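You operate a simulated robot arm through the tools that you are given. There is no shell and no other tool.

You run a simulated robot arm. Do the job below in one go: nothing can be reset, and whatever is moved stays where it is left.

JOB
Test the grey power module at its printed volts and sort it by the result.
Fine: dock it with the output off; switch off before lifting; PASS to the green tray, SHORT to the orange.

It is judged by the outcome, as a careful person would: the job done as asked, and still so three seconds after it is handed in. It fails if anything else is knocked over, pushed out of place, dropped, spilled or broken.

ROBOT AND FRAMES
A 6-joint arm with a four-finger gripper, fixed in place. Base frame: the origin is on the floor under the middle of its stand, x ahead of it, y to its left, z up; the work surface is at about z = 0.78. Readings come in m, degrees, newtons and seconds.
With the tool pointing down near the work surface it reaches from about 0.46 to 0.92 m from the base axis. Its first joint turns from -166.0 to 166.0 degrees. Payload 3.43 kg.
The TCP is the grasp point between the finger pads, 0.03 m short of the fingertips. In the tool frame z runs along the fingers and y along their closing line. The gripper opens to 0.12 m; its body begins 0.085 m behind the TCP.
Orientation is told as [roll, pitch, yaw] about the base's x, y, z axes, in that order, counted from this pose: with the fingers straight down and closing along the base's y, the tool's x points along the base's -x, its y along +y and its z along -z.

CONTROLS
- The arm moves only by the tool send_rows. Its arguments are lists of equal length, an entry for each row: "slide": the shift along the tool's x, y, z in m, a list of three; "rotation": the turn, a rotation vector about the tool's x, y, z in degrees, a list of three. In form: {"slide": [[tx, ty, tz], ...], "rotation": [[ax, ay, az], ...]}. A call has 1 to 20 rows; each row is the pose to reach, as a shift and turn from the pose commanded when the call began, along the tool's axes at that moment. "claw" is the finger opening in m, from 0 to 0.12, set as the call begins (left out, the last holds). A row lasts 0.2 s, in which the tool goes at most 0.05 m and 8.6 degrees; a call with a longer step from one row to the next is refused whole, and so is a gripper value outside its range. A pose out of reach is approached as far as the arm can. The call stops where the force on the tool passes 40 N (or 10 N more than at its start, if that is more) or the arm is blocked; 0.2 s more then pass. The fingers move at their own pace (about 0.1362 m/s each) and stop on an object; they squeeze with about 30 N. The grip force told is the motor's: it shows also when the fingers shut on nothing. Time passes only in rows, and 0.2 s behind the last, so rows that repeat a pose let the fingers close. The reply holds the time, the measured pose of the TCP, the force on the tool along the base axes, the opening and the grip force, in the units named above and with some noise, with the torque about the TCP (base axes, N m) and any sound that the robot's microphone picked up.
- Cameras (640 x 400 px; columns grow to the right, rows downward): "scene" is fixed at [0.2211, -0.6501, 1.532]; the picture's right is [0.71, -0.71, 0.00], its down [-0.58, -0.58, -0.57] and it looks along [0.40, 0.40, -0.82] (base axes); focal length 338 px, centre (320, 200). "wrist" rides on the gripper at [0.071, -0.017, -0.121] in the tool frame; the picture's right is [0.23, 0.97, 0.00], its down [-0.81, 0.19, -0.55] and it looks along [-0.54, 0.13, 0.83] (tool axes); focal length 275 px, centre (320, 200). There is no depth. A picture from a camera that has moved, and an enlarged one, comes with that camera's place and axes in the base frame and with its lens.
- get_image(camera): a new picture of that camera. No time passes.
- move_column(by): moves the trunk up (or, below 0, down) by that many m; the arm rides with it, the base frame stays. It gives what a move gives, with no picture.
- enlarge(camera, box): a new picture of the part [left, top, right, bottom] of that camera's present view, enlarged. No time passes.
- finish_job(): hands the job in; it is judged then, once.

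Nothing tells you positions but the pictures and the camera data. Unless the task says otherwise, let go and move clear before handing in.

The tools are called after "Emit:" by a JSON object that holds its "method" and its "body". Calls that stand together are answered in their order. send_rows: Moves the arm, as the interface text tells. Its arguments: {"type":"object","properties":{"slide":{"type":"array","items":{"type":"array","items":{"type":"number"}}},"rotation":{"type":"array","items":{"type":"array","items":{"type":"number"}}},"claw":{"type":"number"}},"required":["slide","rotation"]} The other tools are called the same way: move_column (by) moves the trunk up or down; get_image (camera) takes a picture; enlarge (camera, box) takes an enlarged picture of a part of a camera's view; finish_job () hands the job in.

At the start:

```text
clock: 0.0
ee_pos: [0.3416, -0.3364, 1.1391]
orientation: [0.0, 0.0, 0.0]
ft_force: [0.2, 0.4, -0.7]
torque: [0.04, -0.02, -0.03]
grip_width: 0.1201
finger_force: 0.1
trunk travel left (down, up): [-0.1, 0.44]
```

scene: 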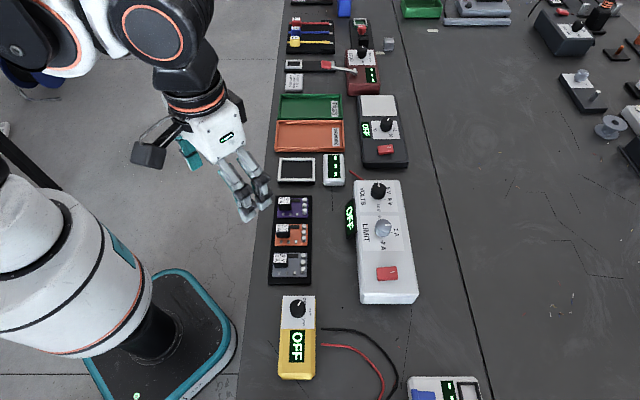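
wrist: 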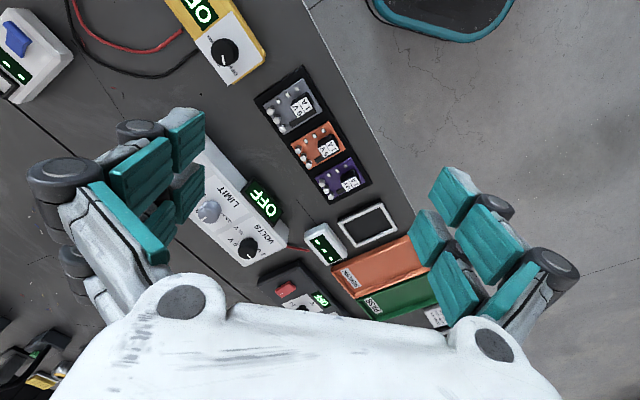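

I see a bench with a power supply (white, with VOLTS and LIMIT knobs and a red switch), a small rack of three modules (purple, orange, grey), a square dock-like frame and a small meter, and green and orange trays. I'll enlarge the views to read the details.

Emit:
{"method": "enlarge", "body": {"camera": "scene", "box": [250, 180, 350, 300]}}

Emit:
{"method": "enlarge", "body": {"camera": "scene", "box": [330, 160, 430, 310]}}

Emit:
{"method": "enlarge", "body": {"camera": "scene", "box": [260, 80, 420, 190]}}

Emit:
{"method": "enlarge", "body": {"camera": "wrist", "box": [180, 60, 420, 320]}}

```text
3.33 times, centred on (300, 240) of scene
camera zoom: at [0.2211, -0.6501, 1.532], right [0.71, -0.71, 0.0], down [-0.58, -0.58, -0.57], along [0.4, 0.4, -0.82], focal length 1125 px, centre (387, 67)
```

zoom: 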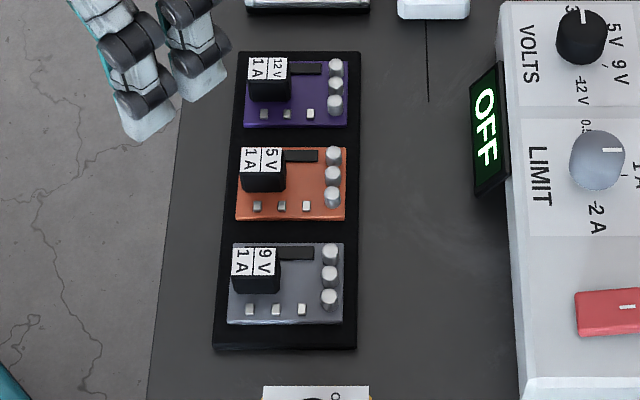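

```text
2.67 times, centred on (380, 235) of scene
camera zoom: at [0.2211, -0.6501, 1.532], right [0.71, -0.71, 0.0], down [-0.58, -0.58, -0.57], along [0.4, 0.4, -0.82], focal length 900 px, centre (160, 107)
```

zoom: 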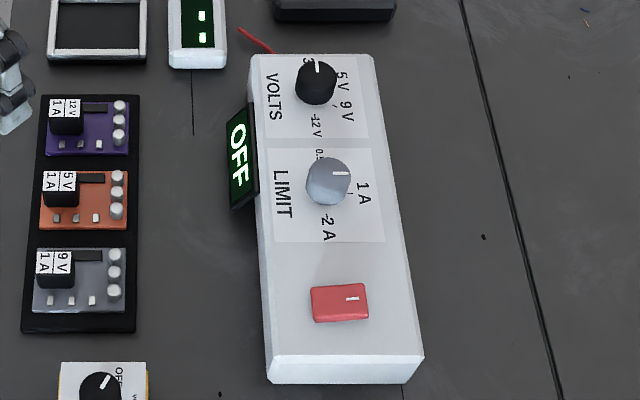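

```text
3.64 times, centred on (340, 135) of scene
camera zoom: at [0.2211, -0.6501, 1.532], right [0.71, -0.71, 0.0], down [-0.58, -0.58, -0.57], along [0.4, 0.4, -0.82], focal length 1228 px, centre (247, 436)
```

zoom: 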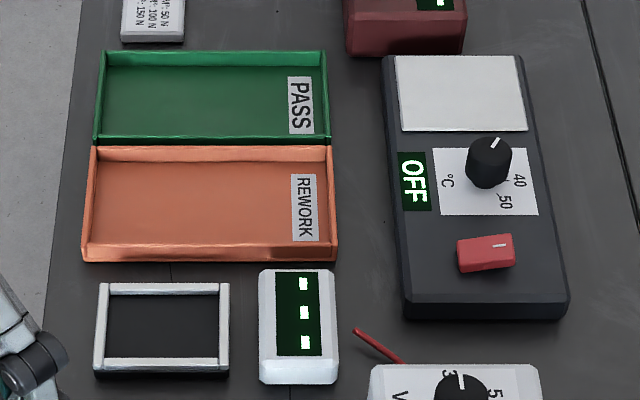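

```text
1.54 times, centred on (300, 190) of wrist
camera zoom: at [0.2712, -0.3527, 1.2601], right [-0.23, 0.97, 0.0], down [0.81, 0.19, 0.55], along [0.54, 0.13, -0.83], focal length 424 px, centre (351, 215)
```

zoom: 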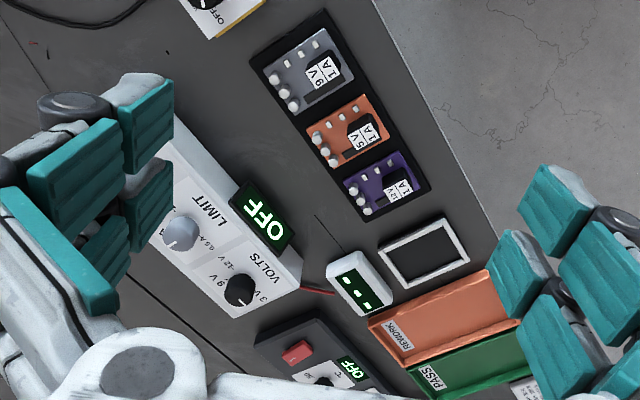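

The grey module reads 9 V 1 A; the supply has VOLTS, LIMIT and a red switch, all off at present. The bench runs at 45° in the base frame, so I'll turn the tool -45° and move above the supply to look closer.

Emit:
{"method": "send_rows", "body": {"slide": [[-0.037, -0.0147, 0.006], [-0.074, -0.0293, 0.012], [-0.112, -0.044, 0.018], [-0.149, -0.0587, 0.024], [-0.187, -0.0733, 0.03], [-0.224, -0.088, 0.04], [-0.224, -0.088, 0.04]], "rotation": [[0, 0, 7.5], [0, 0, 15], [0, 0, 22.5], [0, 0, 30], [0, 0, 37.5], [0, 0, 45], [0, 0, 45]]}}

Emit:
{"method": "get_image", "body": {"camera": "wrist"}}

Emit:
{"method": "get_image", "body": {"camera": "scene"}}

```text
clock: 1.6
ee_pos: [0.5677, -0.4227, 1.0987]
orientation: [-0.1, -0.1, -45.1]
ft_force: [0.1, -0.7, 0.4]
torque: [0.03, 0.03, 0.01]
grip_width: 0.1202
finger_force: 0.2
trunk travel left (down, up): [-0.1, 0.44]
```

```text
taken
camera wrist: at [0.5061, -0.3842, 1.2208], right [0.53, 0.85, 0.0], down [0.71, -0.44, 0.55], along [0.47, -0.29, -0.83], focal length 275 px, centre (320, 200)
```

wrist: 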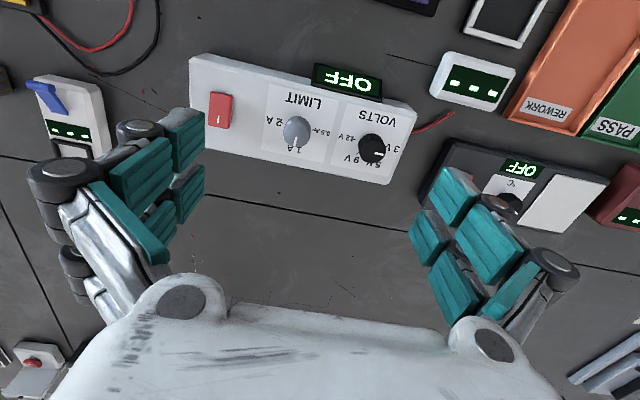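

```text
taken
```

scene: 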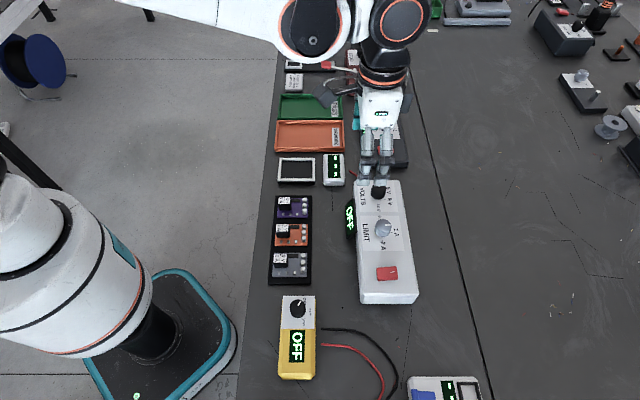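

I have a good top view of the supply now. I'll enlarge it to read the knob scales.

Emit:
{"method": "enlarge", "body": {"camera": "wrist", "box": [185, 45, 425, 195]}}

Emit:
{"method": "enlarge", "body": {"camera": "wrist", "box": [320, 90, 420, 190]}}

Emit:
{"method": "enlarge", "body": {"camera": "wrist", "box": [420, 0, 580, 110]}}

Emit:
{"method": "enlarge", "body": {"camera": "scene", "box": [345, 170, 425, 300]}}

```text
2.67 times, centred on (305, 120) of wrist
camera zoom: at [0.5061, -0.3842, 1.2208], right [0.53, 0.85, 0.0], down [0.71, -0.44, 0.55], along [0.47, -0.29, -0.83], focal length 734 px, centre (360, 413)
```

zoom: 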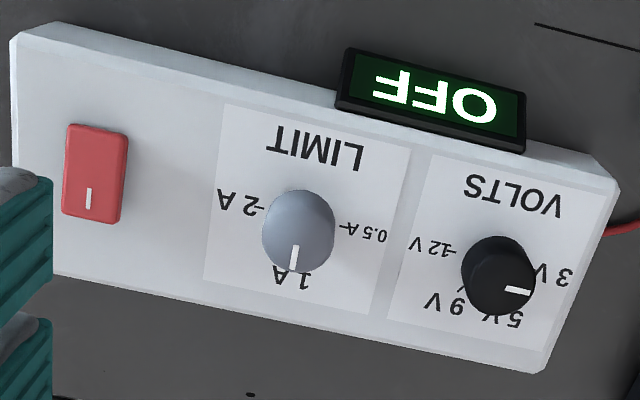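

```text
4.00 times, centred on (370, 140) of wrist
camera zoom: at [0.5061, -0.3842, 1.2208], right [0.53, 0.85, 0.0], down [0.71, -0.44, 0.55], along [0.47, -0.29, -0.83], focal length 1101 px, centre (120, 440)
```

zoom: 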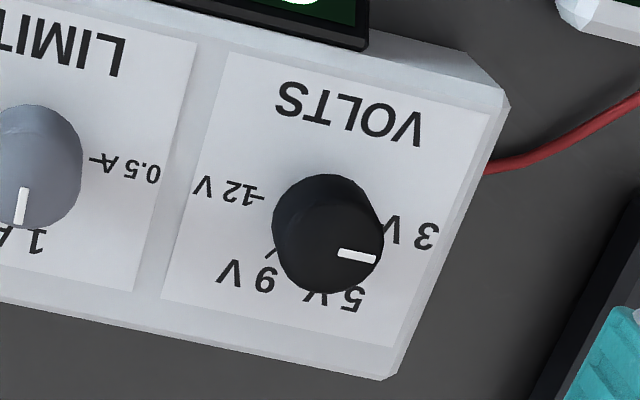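

```text
3.64 times, centred on (500, 55) of wrist
camera zoom: at [0.5061, -0.3842, 1.2208], right [0.53, 0.85, 0.0], down [0.71, -0.44, 0.55], along [0.47, -0.29, -0.83], focal length 1001 px, centre (-334, 727)
```

zoom: 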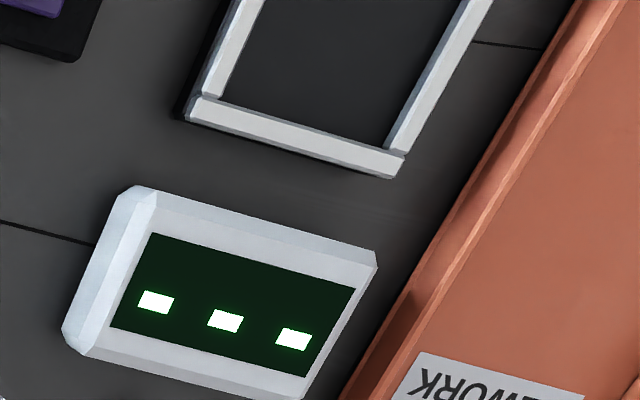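

```text
3.08 times, centred on (385, 235) of scene
camera zoom: at [0.2211, -0.6501, 1.532], right [0.71, -0.71, 0.0], down [-0.58, -0.58, -0.57], along [0.4, 0.4, -0.82], focal length 1039 px, centre (120, 92)
```

zoom: 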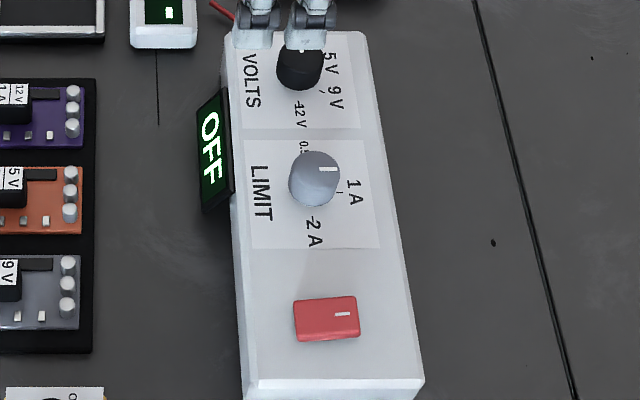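

The VOLTS knob points at 3 V and LIMIT at 1 A; from two views I place the VOLTS knob top at about (0.668, -0.402, 0.879). I'll move over it for a closer look.

Emit:
{"method": "send_rows", "body": {"slide": [[-0.014, 0.021, 0.02], [-0.028, 0.043, 0.04], [-0.042, 0.064, 0.06], [-0.0562, 0.0853, 0.08], [-0.0562, 0.0853, 0.08]], "rotation": [[0, 0, 0], [0, 0, 0], [0, 0, 0], [0, 0, 0], [0, 0, 0]]}}

Emit:
{"method": "get_image", "body": {"camera": "wrist"}}

Emit:
{"method": "get_image", "body": {"camera": "scene"}}

```text
clock: 2.8
ee_pos: [0.6655, -0.4053, 1.02]
orientation: [0.0, 0.0, -45.2]
ft_force: [0.8, -0.4, -0.5]
torque: [-0.01, 0.05, -0.02]
grip_width: 0.1201
finger_force: 0.1
trunk travel left (down, up): [-0.1, 0.44]
```

```text
taken
camera wrist: at [0.6048, -0.3658, 1.1409], right [0.53, 0.85, 0.0], down [0.71, -0.44, 0.55], along [0.47, -0.29, -0.83], focal length 275 px, centre (320, 200)
```

wrist: 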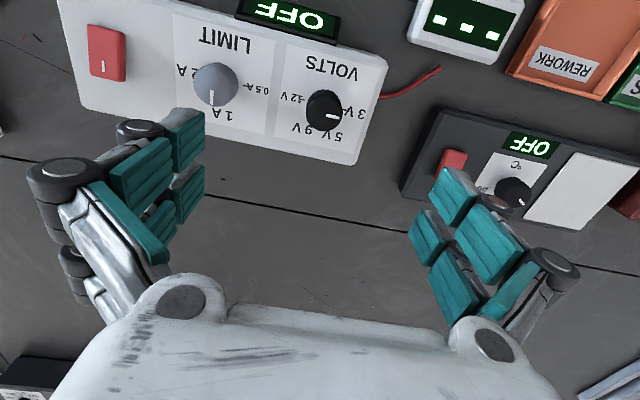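

```text
taken
```

scene: 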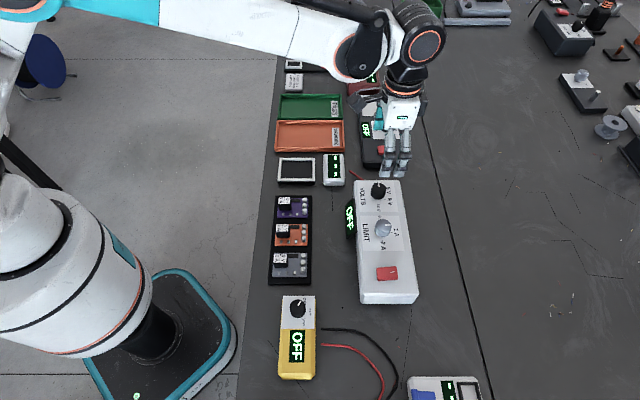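

The VOLTS knob is nearly under the grasp point. I'll enlarge for pointer and tick angles, and the switch.

Emit:
{"method": "enlarge", "body": {"camera": "wrist", "box": [265, 40, 395, 170]}}

Emit:
{"method": "enlarge", "body": {"camera": "wrist", "box": [60, 0, 280, 140]}}

Emit:
{"method": "enlarge", "body": {"camera": "scene", "box": [340, 170, 430, 240]}}

Emit:
{"method": "enlarge", "body": {"camera": "scene", "box": [340, 240, 430, 310]}}

```text
3.08 times, centred on (330, 105) of wrist
camera zoom: at [0.6048, -0.3658, 1.1409], right [0.53, 0.85, 0.0], down [0.71, -0.44, 0.55], along [0.47, -0.29, -0.83], focal length 847 px, centre (289, 492)
```

zoom: 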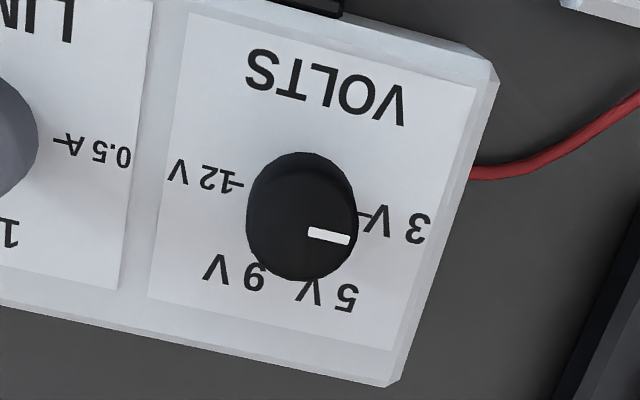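

```text
2.86 times, centred on (170, 70) of wrist
camera zoom: at [0.6048, -0.3658, 1.1409], right [0.53, 0.85, 0.0], down [0.71, -0.44, 0.55], along [0.47, -0.29, -0.83], focal length 786 px, centre (749, 571)
```

zoom: 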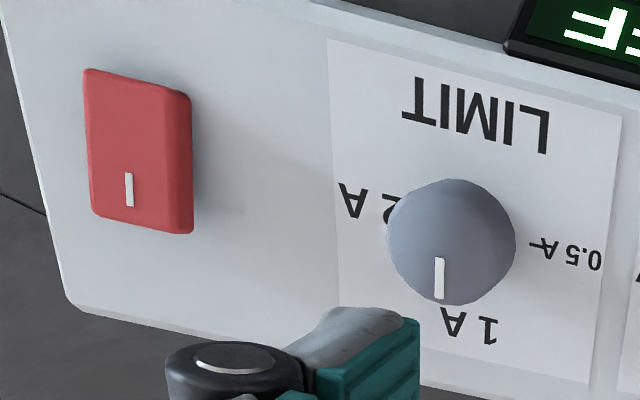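

```text
5.71 times, centred on (385, 205) of scene
camera zoom: at [0.2211, -0.6501, 1.532], right [0.71, -0.71, 0.0], down [-0.58, -0.58, -0.57], along [0.4, 0.4, -0.82], focal length 1929 px, centre (-51, 171)
```

zoom: 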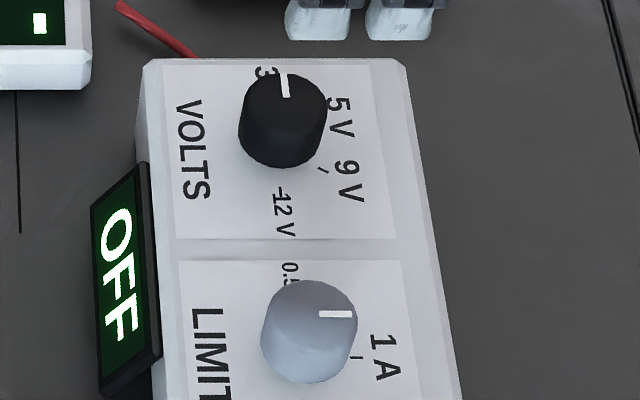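

```text
5.71 times, centred on (385, 275) of scene
camera zoom: at [0.2211, -0.6501, 1.532], right [0.71, -0.71, 0.0], down [-0.58, -0.58, -0.57], along [0.4, 0.4, -0.82], focal length 1929 px, centre (-51, -229)
```

zoom: 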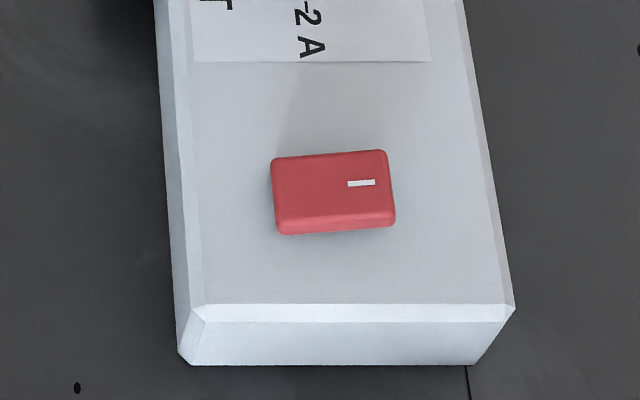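

The knob is about 33 mm wide and 35 mm tall on a panel at z≈0.84, pointing exactly at 3 V; 9 V is about 120° clockwise. I'll turn the tool to yaw +30 so that I can twist clockwise, narrow the fingers, and lower part way to re-check alignment.

Emit:
{"method": "send_rows", "body": {"slide": [[-0.0004, 0.0008, 0.006], [-0.0008, 0.0016, 0.012], [-0.0012, 0.0024, 0.018], [-0.0016, 0.0032, 0.024], [-0.002, 0.004, 0.03], [-0.0024, 0.0048, 0.036], [-0.0028, 0.0056, 0.042], [-0.0032, 0.0064, 0.048], [-0.0036, 0.0072, 0.054], [-0.004, 0.008, 0.06], [-0.004, 0.008, 0.06]], "rotation": [[0, 0, -7.5], [0, 0, -15], [0, 0, -22.5], [0, 0, -30], [0, 0, -37.5], [0, 0, -45], [0, 0, -52.5], [0, 0, -60], [0, 0, -67.5], [0, 0, -75], [0, 0, -75]], "claw": 0.07}}

Emit:
{"method": "get_image", "body": {"camera": "wrist"}}

Emit:
{"method": "get_image", "body": {"camera": "scene"}}

```text
clock: 5.2
ee_pos: [0.6739, -0.4007, 0.9596]
orientation: [0.0, 0.0, 30.1]
ft_force: [-1.0, 0.2, -0.4]
torque: [0.01, -0.01, 0.02]
grip_width: 0.0701
finger_force: 0.0
trunk travel left (down, up): [-0.1, 0.44]
```

```text
taken
camera wrist: at [0.6218, -0.4516, 1.0805], right [-0.69, 0.73, 0.0], down [0.61, 0.57, 0.55], along [0.4, 0.38, -0.83], focal length 275 px, centre (320, 200)
```

wrist: 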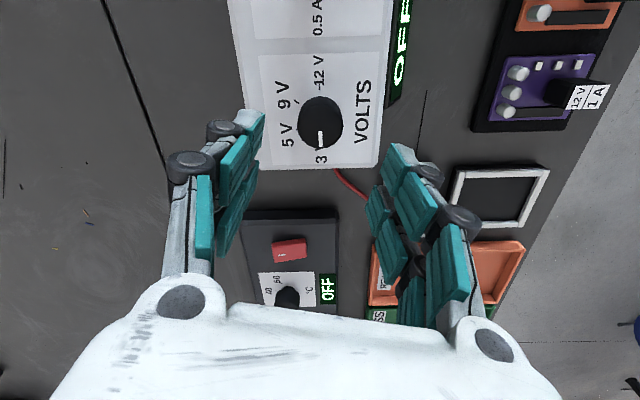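

```text
taken
```

scene: 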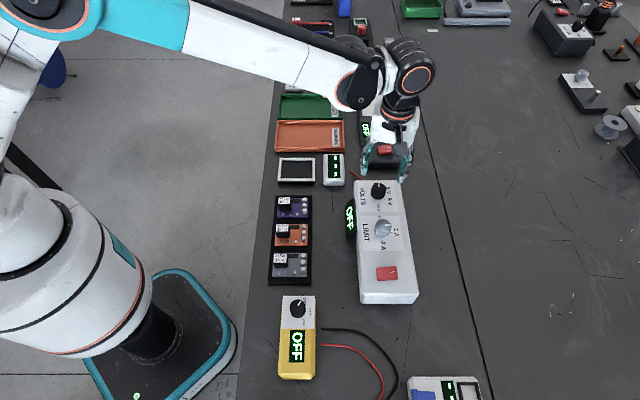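

I'll enlarge to centre precisely on the knob.

Emit:
{"method": "enlarge", "body": {"camera": "wrist", "box": [260, 70, 380, 180]}}

```text
3.64 times, centred on (320, 125) of wrist
camera zoom: at [0.6218, -0.4516, 1.0805], right [-0.69, 0.73, 0.0], down [0.61, 0.57, 0.55], along [0.4, 0.38, -0.83], focal length 1001 px, centre (320, 473)
```

zoom: 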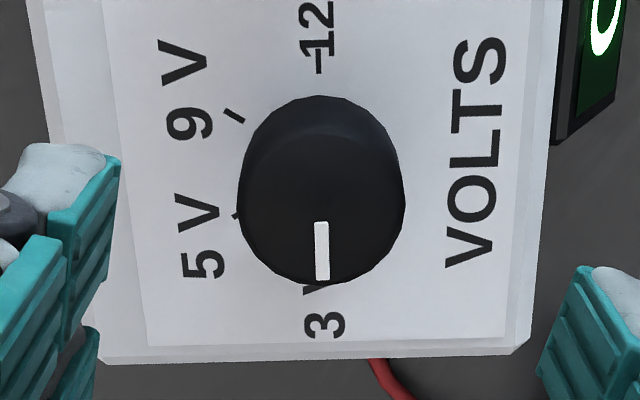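

Centred to within ~3 mm; 9 V is confirmed at +30° past the top, so a 120° clockwise turn from 3 V. I'll correct the offset and lower the fingers around the knob.

Emit:
{"method": "send_rows", "body": {"slide": [[0.003, -0.0007, 0.02], [0.003, -0.0007, 0.04], [0.003, -0.0007, 0.06], [0.003, -0.0007, 0.075], [0.003, -0.0007, 0.075]], "rotation": [[0, 0, 0], [0, 0, 0], [0, 0, 0], [0, 0, 0], [0, 0, 0]]}}

Emit:
{"method": "get_image", "body": {"camera": "wrist"}}

Emit:
{"method": "enlarge", "body": {"camera": "scene", "box": [330, 120, 450, 240]}}

```text
clock: 6.4
ee_pos: [0.6747, -0.4023, 0.8825]
orientation: [0.0, 0.0, 30.0]
ft_force: [0.8, 0.1, 0.4]
torque: [0.02, -0.01, 0.0]
grip_width: 0.07
finger_force: 0.0
trunk travel left (down, up): [-0.1, 0.44]
```

```text
taken
camera wrist: at [0.6219, -0.4524, 1.0036], right [-0.69, 0.73, 0.0], down [0.61, 0.57, 0.55], along [0.4, 0.38, -0.83], focal length 275 px, centre (320, 200)
```

wrist: 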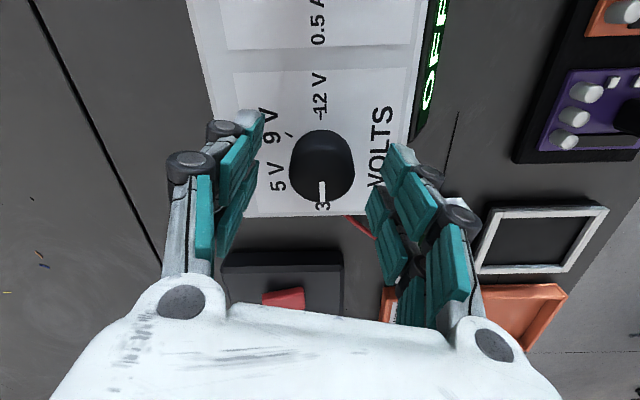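

```text
3.33 times, centred on (390, 180) of scene
camera zoom: at [0.2211, -0.6501, 1.532], right [0.71, -0.71, 0.0], down [-0.58, -0.58, -0.57], along [0.4, 0.4, -0.82], focal length 1125 px, centre (87, 267)
```

zoom: 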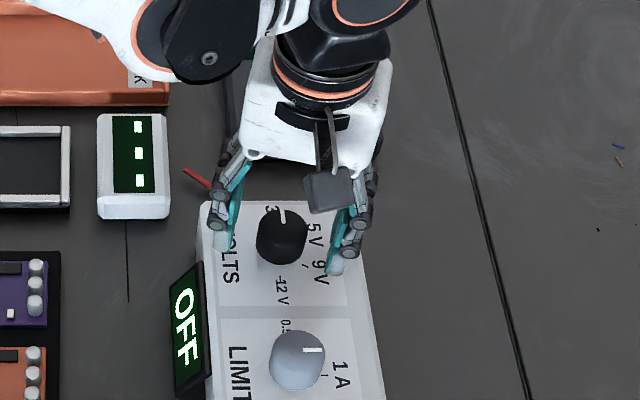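

Emit:
{"method": "enlarge", "body": {"camera": "wrist", "box": [240, 100, 400, 220]}}

```text
3.33 times, centred on (320, 160) of wrist
camera zoom: at [0.6219, -0.4524, 1.0036], right [-0.69, 0.73, 0.0], down [0.61, 0.57, 0.55], along [0.4, 0.38, -0.83], focal length 918 px, centre (320, 333)
```

zoom: 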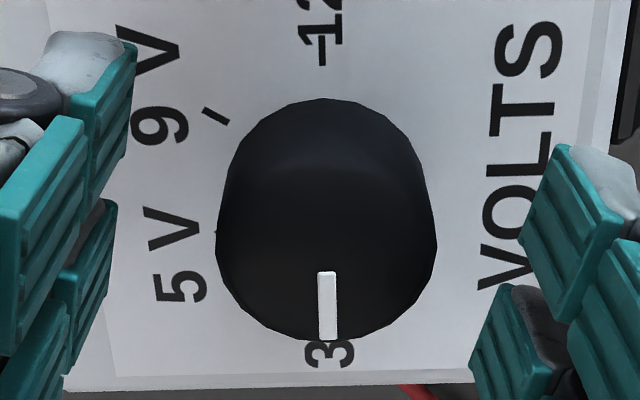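

The fingers straddle the knob with no contact; the panel is at z≈0.838. I'll nudge 2.5 mm, lower 8 mm more, then close on the knob.

Emit:
{"method": "send_rows", "body": {"slide": [[0.0026, 0.0003, 0.004], [0.0026, 0.0003, 0.008], [0.0026, 0.0003, 0.008]], "rotation": [[0, 0, 0], [0, 0, 0], [0, 0, 0]]}}

Emit:
{"method": "send_rows", "body": {"slide": [[0, 0, 0], [0, 0, 0], [0, 0, 0], [0, 0, 0]], "rotation": [[0, 0, 0], [0, 0, 0], [0, 0, 0], [0, 0, 0]], "claw": 0.02}}

Emit:
{"method": "get_image", "body": {"camera": "wrist"}}

```text
clock: 7.2
ee_pos: [0.6714, -0.4017, 0.875]
orientation: [0.0, 0.0, 29.9]
ft_force: [-0.7, 0.1, 0.3]
torque: [-0.01, 0.0, 0.03]
grip_width: 0.0699
finger_force: 0.0
trunk travel left (down, up): [-0.1, 0.44]
```

```text
clock: 8.2
ee_pos: [0.6708, -0.4032, 0.8744]
orientation: [0.0, 0.0, 29.9]
ft_force: [6.0, -6.8, 7.6]
torque: [-0.32, -0.17, 0.05]
grip_width: 0.0335
finger_force: 44.8
trunk travel left (down, up): [-0.1, 0.44]
```

```text
taken
camera wrist: at [0.6189, -0.4536, 0.9963], right [-0.69, 0.73, 0.0], down [0.61, 0.57, 0.55], along [0.4, 0.38, -0.83], focal length 275 px, centre (320, 200)
```

wrist: 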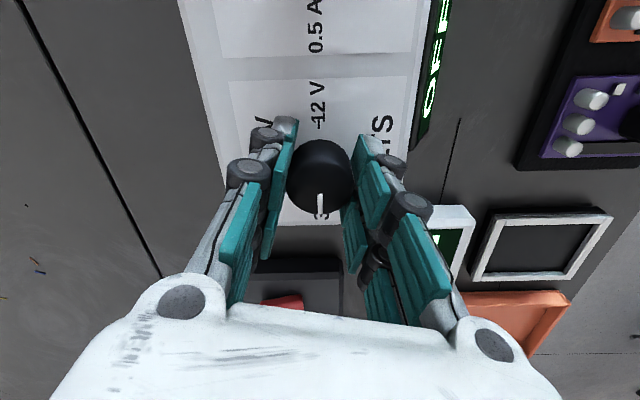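

The fingers hold the knob at 33.5 mm with a slight 9 N side load; I'll relieve it by shifting 1 mm and check.

Emit:
{"method": "send_rows", "body": {"slide": [[-0.0003, -0.001, -0.0005], [-0.0003, -0.001, -0.0005]], "rotation": [[0, 0, 0], [0, 0, 0]]}}

```text
clock: 8.8
ee_pos: [0.6713, -0.4034, 0.876]
orientation: [0.0, 0.1, 30.0]
ft_force: [-1.1, -0.1, -9.4]
torque: [-0.26, -0.2, 0.0]
grip_width: 0.0337
finger_force: 45.4
trunk travel left (down, up): [-0.1, 0.44]
```

Side load is gone. Now I'll turn clockwise, first 60°, checking the forces.

Emit:
{"method": "send_rows", "body": {"slide": [[0, 0, 0.0003], [0, 0, 0.0003], [0, 0, 0.0003], [0, 0, 0.0003], [0, 0, 0.0003], [0, 0, 0.0003], [0, 0, 0.0003], [0, 0, 0.0003], [0, 0, 0.0003], [0, 0, 0.0003]], "rotation": [[0, 0, 6], [0, 0, 12], [0, 0, 18], [0, 0, 24], [0, 0, 30], [0, 0, 36], [0, 0, 42], [0, 0, 48], [0, 0, 54], [0, 0, 60]]}}

Emit:
{"method": "get_image", "body": {"camera": "wrist"}}

Emit:
{"method": "enlarge", "body": {"camera": "scene", "box": [330, 120, 450, 240]}}

```text
clock: 11.0
ee_pos: [0.6714, -0.4033, 0.8753]
orientation: [0.0, 0.0, -30.0]
ft_force: [10.9, 17.5, -3.3]
torque: [0.53, -0.33, 0.01]
grip_width: 0.0334
finger_force: 45.3
trunk travel left (down, up): [-0.1, 0.44]
```

```text
taken
camera wrist: at [0.6021, -0.382, 0.9963], right [0.29, 0.96, 0.0], down [0.8, -0.24, 0.55], along [0.53, -0.16, -0.83], focal length 275 px, centre (320, 200)
```

wrist: 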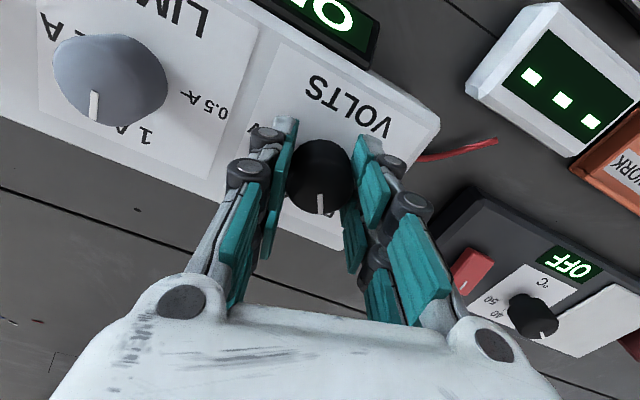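

```text
3.33 times, centred on (390, 180) of scene
camera zoom: at [0.2211, -0.6501, 1.532], right [0.71, -0.71, 0.0], down [-0.58, -0.58, -0.57], along [0.4, 0.4, -0.82], focal length 1125 px, centre (87, 267)
```

zoom: 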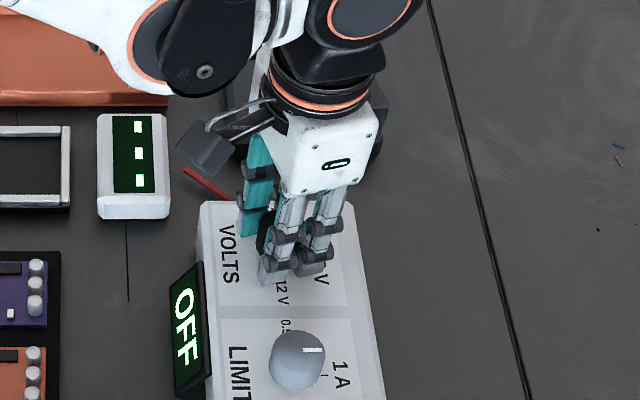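

The knob is turning with the gripper. I'll relieve the side load before the second 60°.

Emit:
{"method": "send_rows", "body": {"slide": [[0, 0.0008, 0], [0, 0.0016, 0]], "rotation": [[0, 0, 0], [0, 0, 0]]}}

```text
clock: 11.6
ee_pos: [0.6715, -0.4026, 0.8757]
orientation: [-0.1, 0.0, -30.0]
ft_force: [4.8, 15.4, -9.0]
torque: [0.46, -0.81, 0.01]
grip_width: 0.0338
finger_force: 44.9
trunk travel left (down, up): [-0.1, 0.44]
```

Emit:
{"method": "send_rows", "body": {"slide": [[0, 0.001, 0.0003], [0, 0.002, 0.0003]], "rotation": [[0, 0, 0], [0, 0, 0]]}}

```text
clock: 12.2
ee_pos: [0.6728, -0.4036, 0.8756]
orientation: [-0.2, 0.0, -30.1]
ft_force: [4.1, 1.8, -5.9]
torque: [0.06, 0.25, 0.0]
grip_width: 0.0338
finger_force: 45.2
trunk travel left (down, up): [-0.1, 0.44]
```

The side load has dropped to about 4 N. Now the second 60° clockwise, toward 9 V.

Emit:
{"method": "send_rows", "body": {"slide": [[0, 0, 0.0002], [0, 0, 0.0002], [0, 0, 0.0002], [0, 0, 0.0002], [0, 0, 0.0002], [0, 0, 0.0002], [0, 0, 0.0002], [0, 0, 0.0002], [0, 0, 0.0002], [0, 0, 0.0002]], "rotation": [[0, 0, 6], [0, 0, 12], [0, 0, 18], [0, 0, 24], [0, 0, 30], [0, 0, 36], [0, 0, 42], [0, 0, 48], [0, 0, 54], [0, 0, 60]]}}

Emit:
{"method": "get_image", "body": {"camera": "wrist"}}

Emit:
{"method": "enlarge", "body": {"camera": "scene", "box": [330, 120, 450, 240]}}

```text
clock: 14.4
ee_pos: [0.6722, -0.402, 0.8752]
orientation: [0.0, -0.1, -90.2]
ft_force: [-5.8, -15.6, 0.0]
torque: [-0.75, -0.06, 0.0]
grip_width: 0.0337
finger_force: 44.9
trunk travel left (down, up): [-0.1, 0.44]
```

```text
taken
camera wrist: at [0.656, -0.3314, 0.9962], right [0.97, 0.23, 0.0], down [0.19, -0.81, 0.55], along [0.13, -0.54, -0.83], focal length 275 px, centre (320, 200)
```

wrist: 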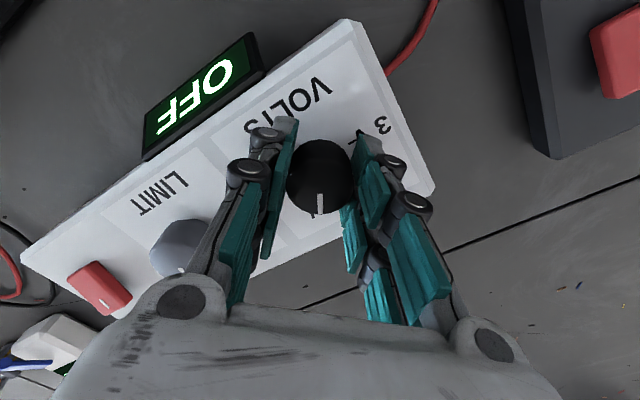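

```text
3.33 times, centred on (390, 180) of scene
camera zoom: at [0.2211, -0.6501, 1.532], right [0.71, -0.71, 0.0], down [-0.58, -0.58, -0.57], along [0.4, 0.4, -0.82], focal length 1125 px, centre (87, 267)
```

zoom: 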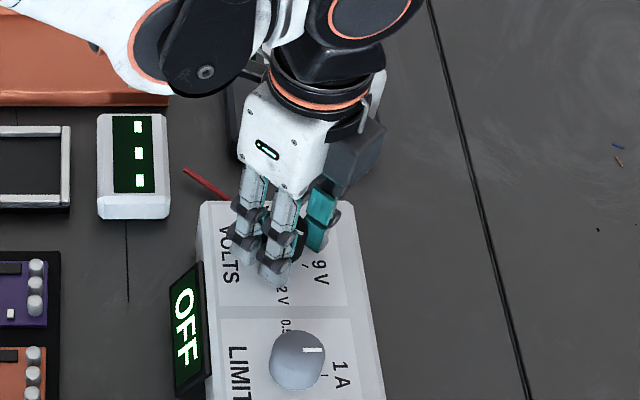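

The knob has turned the full 120° and the supply has not moved. I'll relieve the side load, open and rise to check the pointer.

Emit:
{"method": "send_rows", "body": {"slide": [[-0.001, -0.0005, 0], [-0.0015, -0.0008, 0]], "rotation": [[0, 0, 0], [0, 0, 0]]}}

Emit:
{"method": "send_rows", "body": {"slide": [[0, 0, 0], [0, 0, 0], [0, 0, -0.02], [0, 0, -0.05], [0, 0, -0.09], [0, 0, -0.13], [0, 0, -0.13]], "rotation": [[0, 0, 0], [0, 0, 0], [0, 0, 0], [0, 0, 0], [0, 0, 0], [0, 0, 0], [0, 0, 0]], "claw": 0.06}}

Emit:
{"method": "get_image", "body": {"camera": "wrist"}}

Emit:
{"method": "enlarge", "body": {"camera": "scene", "box": [330, 150, 430, 250]}}

```text
clock: 15.0
ee_pos: [0.6714, -0.4033, 0.875]
orientation: [0.0, 0.2, -90.0]
ft_force: [-3.3, -11.1, 0.5]
torque: [-0.49, 0.12, -0.01]
grip_width: 0.0336
finger_force: 44.6
trunk travel left (down, up): [-0.1, 0.44]
```

```text
clock: 16.6
ee_pos: [0.6709, -0.4036, 1.0036]
orientation: [0.0, 0.1, -90.0]
ft_force: [0.3, 0.2, 0.1]
torque: [-0.03, -0.01, -0.01]
grip_width: 0.0601
finger_force: 0.0
trunk travel left (down, up): [-0.1, 0.44]
```

```text
taken
camera wrist: at [0.6552, -0.3312, 1.1254], right [0.97, 0.23, 0.0], down [0.19, -0.81, 0.55], along [0.13, -0.54, -0.83], focal length 275 px, centre (320, 200)
```

wrist: 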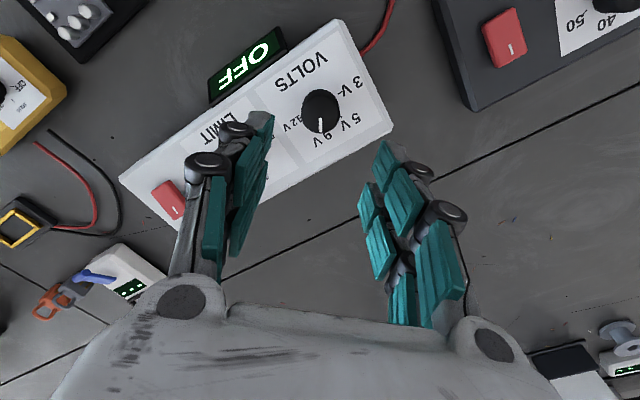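

```text
4.00 times, centred on (380, 200) of scene
camera zoom: at [0.2211, -0.6501, 1.532], right [0.71, -0.71, 0.0], down [-0.58, -0.58, -0.57], along [0.4, 0.4, -0.82], focal length 1350 px, centre (80, 200)
```

zoom: 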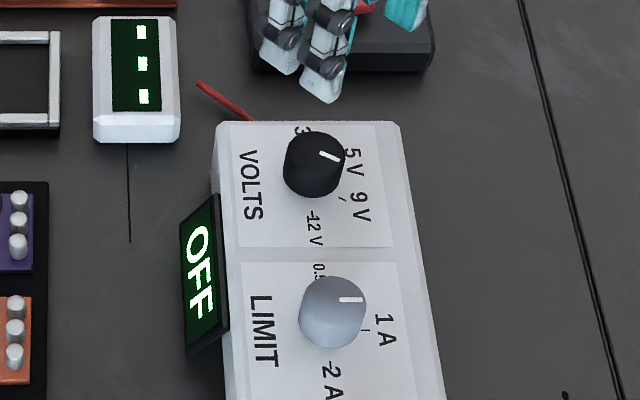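

Emit:
{"method": "enlarge", "body": {"camera": "wrist", "box": [260, 50, 380, 160]}}

```text
3.64 times, centred on (320, 105) of wrist
camera zoom: at [0.6552, -0.3312, 1.1254], right [0.97, 0.23, 0.0], down [0.19, -0.81, 0.55], along [0.13, -0.54, -0.83], focal length 1001 px, centre (320, 546)
```

zoom: 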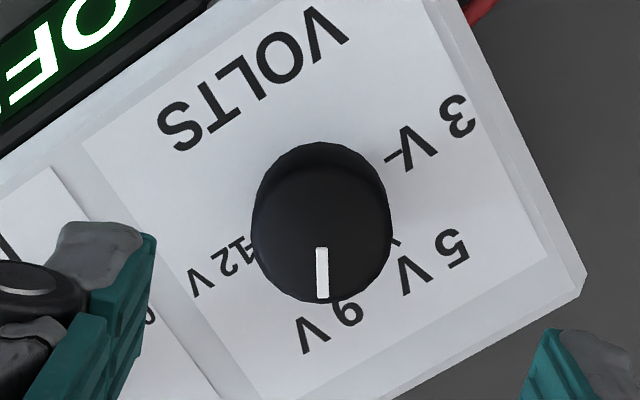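

The pointer sits on 9 V and LIMIT is on 1 A. Next I'll move above the rack to look at the grey module closely.

Emit:
{"method": "send_rows", "body": {"slide": [[0.005, -0.0386, 0], [0.01, -0.0771, 0], [0.015, -0.1157, 0], [0.02, -0.1543, 0], [0.025, -0.1929, 0], [0.03, -0.2314, 0.01], [0.034, -0.27, 0.02], [0.034, -0.27, 0.02]], "rotation": [[0, 0, -6.5], [0, 0, -13], [0, 0, -19.5], [0, 0, -26], [0, 0, -32.5], [0, 0, -39], [0, 0, -45], [0, 0, -45]], "claw": 0.12}}

Emit:
{"method": "get_image", "body": {"camera": "wrist"}}

Emit:
{"method": "get_image", "body": {"camera": "scene"}}

```text
clock: 18.4
ee_pos: [0.4009, -0.3669, 0.9862]
orientation: [0.0, 0.0, -45.0]
ft_force: [0.0, 0.2, -0.3]
torque: [0.01, -0.04, 0.02]
grip_width: 0.1199
finger_force: 0.1
trunk travel left (down, up): [-0.1, 0.44]
```

```text
taken
camera wrist: at [0.3391, -0.3292, 1.1074], right [0.52, 0.85, 0.0], down [0.71, -0.44, 0.55], along [0.47, -0.29, -0.83], focal length 275 px, centre (320, 200)
```

wrist: 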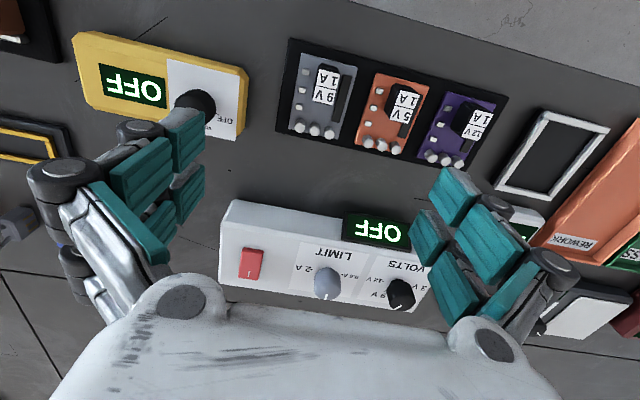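

```text
taken
```

scene: 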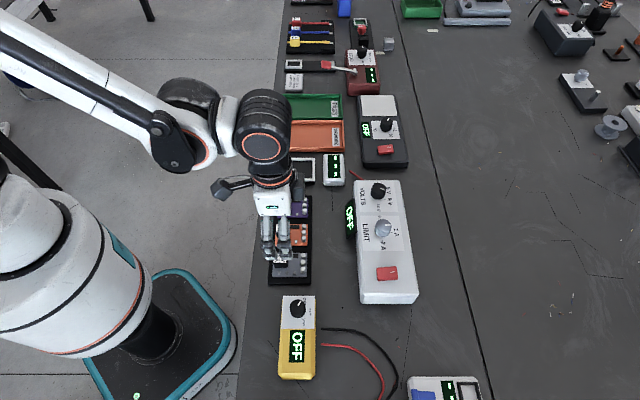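

Emit:
{"method": "enlarge", "body": {"camera": "wrist", "box": [270, 30, 430, 160]}}

Emit:
{"method": "enlarge", "body": {"camera": "wrist", "box": [480, 90, 640, 220]}}

Emit:
{"method": "enlarge", "body": {"camera": "scene", "box": [255, 240, 325, 300]}}

```text
3.08 times, centred on (350, 95) of wrist
camera zoom: at [0.3391, -0.3292, 1.1074], right [0.52, 0.85, 0.0], down [0.71, -0.44, 0.55], along [0.47, -0.29, -0.83], focal length 847 px, centre (228, 523)
```

zoom: 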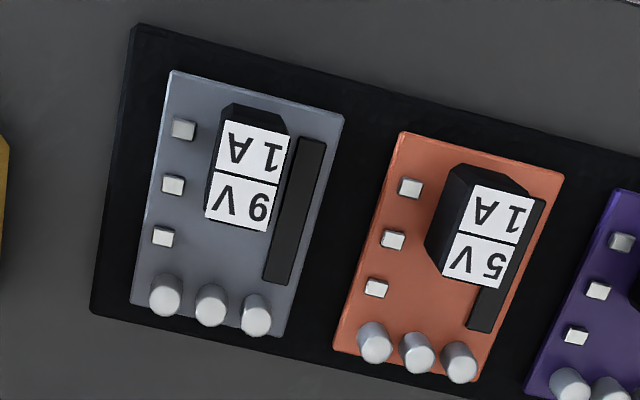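

```text
3.08 times, centred on (560, 155) of wrist
camera zoom: at [0.3391, -0.3292, 1.1074], right [0.52, 0.85, 0.0], down [0.71, -0.44, 0.55], along [0.47, -0.29, -0.83], focal length 847 px, centre (-418, 338)
```

zoom: 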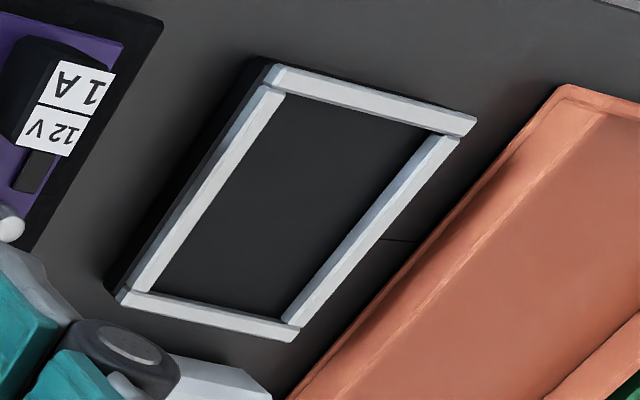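

```text
6.67 times, centred on (290, 270) of scene
camera zoom: at [0.2211, -0.6501, 1.532], right [0.71, -0.71, 0.0], down [-0.58, -0.58, -0.57], along [0.4, 0.4, -0.82], focal length 2251 px, centre (520, -267)
```

zoom: 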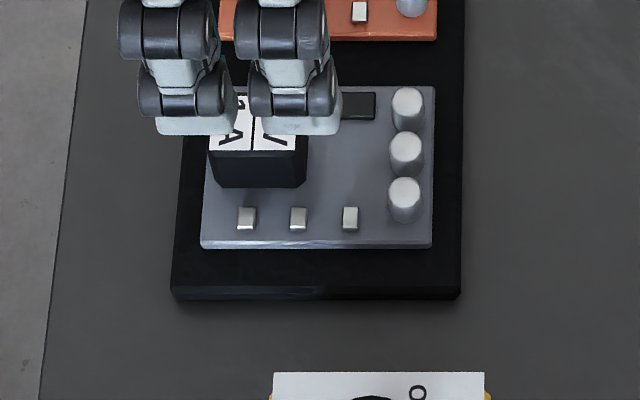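

The grey module has a tall black block (top z≈0.828) at about e1=0.026, e2=0.526 on a board at z≈0.797, which makes a good handle. I'll narrow the fingers, centre over the block and lower part way.

Emit:
{"method": "send_rows", "body": {"slide": [[0.0085, 0.001, 0.03], [0.0168, 0.0019, 0.06], [0.0168, 0.0019, 0.085], [0.0168, 0.0019, 0.085]], "rotation": [[0, 0, 0], [0, 0, 0], [0, 0, 0], [0, 0, 0]], "claw": 0.055}}

Emit:
{"method": "get_image", "body": {"camera": "wrist"}}

Emit:
{"method": "enlarge", "body": {"camera": "wrist", "box": [240, 60, 400, 200]}}

Emit:
{"method": "enlarge", "body": {"camera": "scene", "box": [235, 200, 345, 310]}}

```text
clock: 19.4
ee_pos: [0.3897, -0.3556, 0.8999]
orientation: [0.0, 0.0, -44.9]
ft_force: [0.5, -0.2, -0.2]
torque: [0.0, 0.03, -0.05]
grip_width: 0.0548
finger_force: 0.1
trunk travel left (down, up): [-0.1, 0.44]
```

```text
taken
camera wrist: at [0.3277, -0.3173, 1.0224], right [0.53, 0.85, 0.0], down [0.71, -0.44, 0.55], along [0.47, -0.29, -0.83], focal length 275 px, centre (320, 200)
```

wrist: 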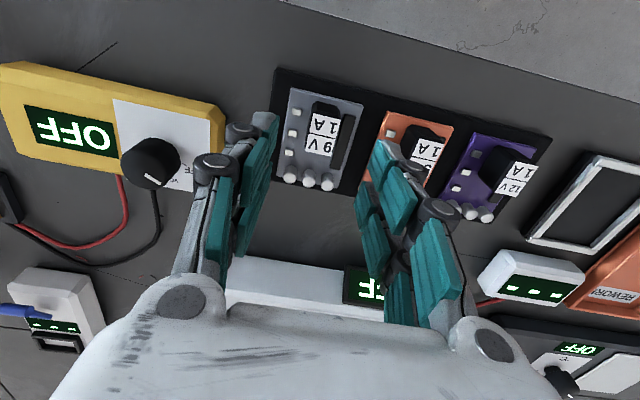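

```text
2.86 times, centred on (320, 130) of wrist
camera zoom: at [0.3277, -0.3173, 1.0224], right [0.53, 0.85, 0.0], down [0.71, -0.44, 0.55], along [0.47, -0.29, -0.83], focal length 786 px, centre (320, 400)
```

zoom: 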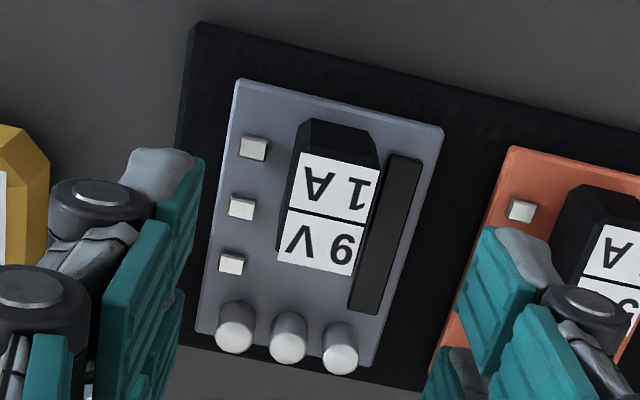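

```text
3.64 times, centred on (290, 255) of scene
camera zoom: at [0.2211, -0.6501, 1.532], right [0.71, -0.71, 0.0], down [-0.58, -0.58, -0.57], along [0.4, 0.4, -0.82], focal length 1228 px, centre (429, 0)
```

zoom: 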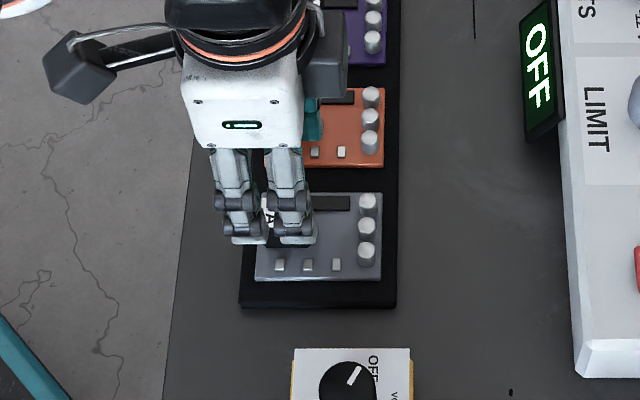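

The block is centred to within 2 mm. I'll correct, lower to z≈0.840 (tips above the board's small parts) and look before closing.

Emit:
{"method": "send_rows", "body": {"slide": [[0.0005, 0.0019, 0.02], [0.0005, 0.0019, 0.04], [0.0005, 0.0019, 0.052], [0.0005, 0.0019, 0.0605], [0.0005, 0.0019, 0.0605]], "rotation": [[0, 0, 0], [0, 0, 0], [0, 0, 0], [0, 0, 0], [0, 0, 0]]}}

Emit:
{"method": "get_image", "body": {"camera": "wrist"}}

Emit:
{"method": "enlarge", "body": {"camera": "scene", "box": [235, 210, 345, 310]}}

```text
clock: 20.6
ee_pos: [0.3893, -0.354, 0.8415]
orientation: [0.0, 0.0, -45.0]
ft_force: [0.7, -0.3, 0.5]
torque: [0.05, 0.03, -0.03]
grip_width: 0.055
finger_force: 0.1
trunk travel left (down, up): [-0.1, 0.44]
```

```text
taken
camera wrist: at [0.3281, -0.315, 0.9619], right [0.53, 0.85, 0.0], down [0.71, -0.44, 0.55], along [0.47, -0.29, -0.83], focal length 275 px, centre (320, 200)
```

wrist: 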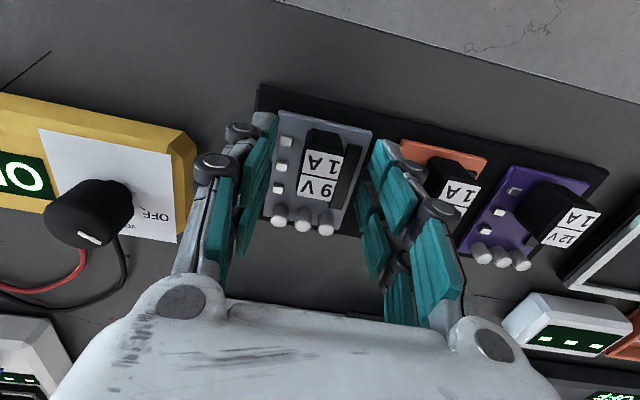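

```text
4.00 times, centred on (290, 260) of scene
camera zoom: at [0.2211, -0.6501, 1.532], right [0.71, -0.71, 0.0], down [-0.58, -0.58, -0.57], along [0.4, 0.4, -0.82], focal length 1350 px, centre (440, -40)
```

zoom: 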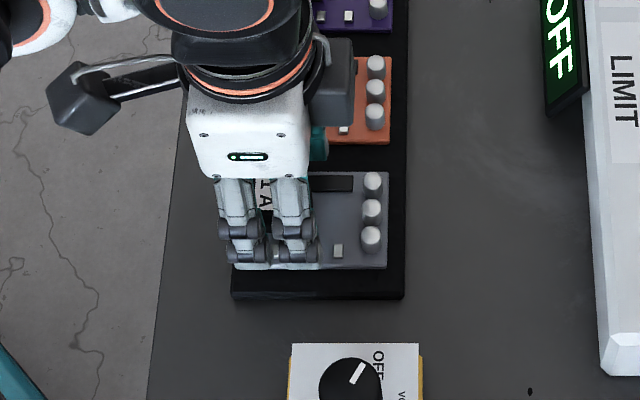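

Emit:
{"method": "enlarge", "body": {"camera": "wrist", "box": [240, 90, 410, 250]}}

```text
2.50 times, centred on (325, 170) of wrist
camera zoom: at [0.3281, -0.315, 0.9619], right [0.53, 0.85, 0.0], down [0.71, -0.44, 0.55], along [0.47, -0.29, -0.83], focal length 688 px, centre (308, 275)
```

zoom: 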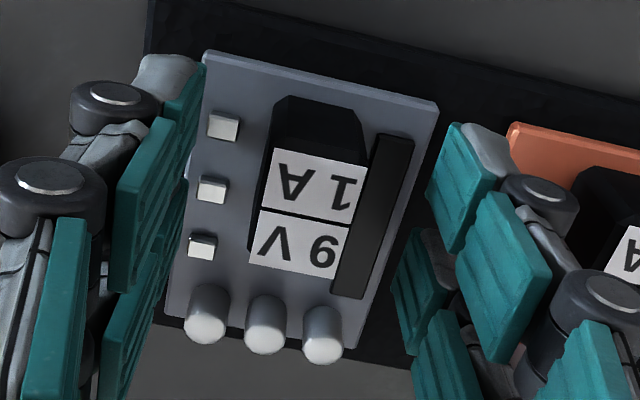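

The block is perfectly centred between the fingers. I'll close on it.

Emit:
{"method": "send_rows", "body": {"slide": [[0, 0, 0], [0, 0, 0], [0, 0, 0], [0, 0, 0]], "rotation": [[0, 0, 0], [0, 0, 0], [0, 0, 0], [0, 0, 0]], "claw": 0.01}}

Emit:
{"method": "get_image", "body": {"camera": "wrist"}}

```text
clock: 21.6
ee_pos: [0.3911, -0.3535, 0.8408]
orientation: [0.1, -0.1, -45.0]
ft_force: [-0.9, 0.1, 0.2]
torque: [-0.03, 0.08, 0.01]
grip_width: 0.0215
finger_force: 30.2
trunk travel left (down, up): [-0.1, 0.44]
```

```text
taken
camera wrist: at [0.328, -0.315, 0.9621], right [0.53, 0.85, 0.0], down [0.71, -0.44, 0.55], along [0.47, -0.29, -0.83], focal length 275 px, centre (320, 200)
```

wrist: 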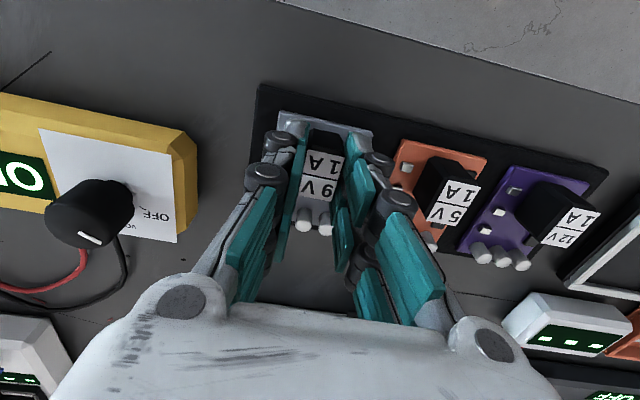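

The block is held at 21.5 mm. I'll lift straight up.

Emit:
{"method": "send_rows", "body": {"slide": [[0, 0, -0.005], [0, 0, -0.015], [0, 0, -0.03], [0, 0, -0.05], [0, 0, -0.075], [0, 0, -0.1], [0, 0, -0.1]], "rotation": [[0, 0, 0], [0, 0, 0], [0, 0, 0], [0, 0, 0], [0, 0, 0], [0, 0, 0], [0, 0, 0]]}}

Emit:
{"method": "get_image", "body": {"camera": "wrist"}}

Emit:
{"method": "get_image", "body": {"camera": "scene"}}

```text
clock: 23.2
ee_pos: [0.3921, -0.3545, 0.9407]
orientation: [-0.1, 0.0, -45.0]
ft_force: [-1.5, 0.8, -0.2]
torque: [-0.03, -0.01, 0.01]
grip_width: 0.0214
finger_force: 29.6
trunk travel left (down, up): [-0.1, 0.44]
```

```text
taken
camera wrist: at [0.3304, -0.3166, 1.0619], right [0.53, 0.85, 0.0], down [0.71, -0.44, 0.55], along [0.47, -0.29, -0.83], focal length 275 px, centre (320, 200)
```

wrist: 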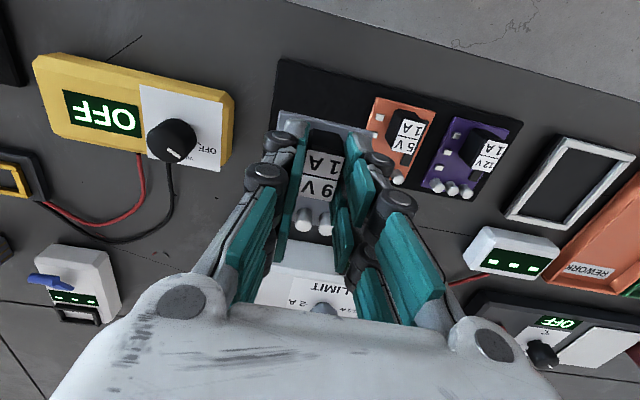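

```text
taken
```

scene: 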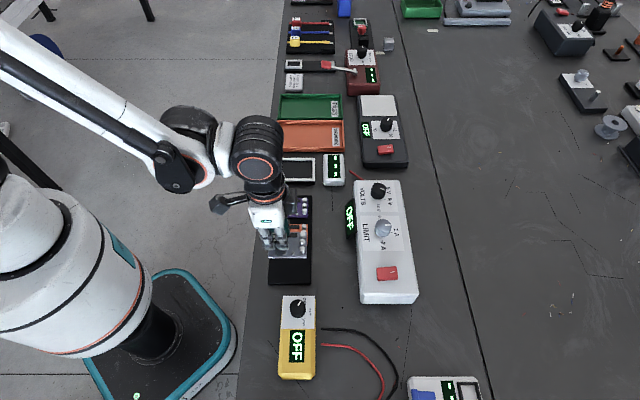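

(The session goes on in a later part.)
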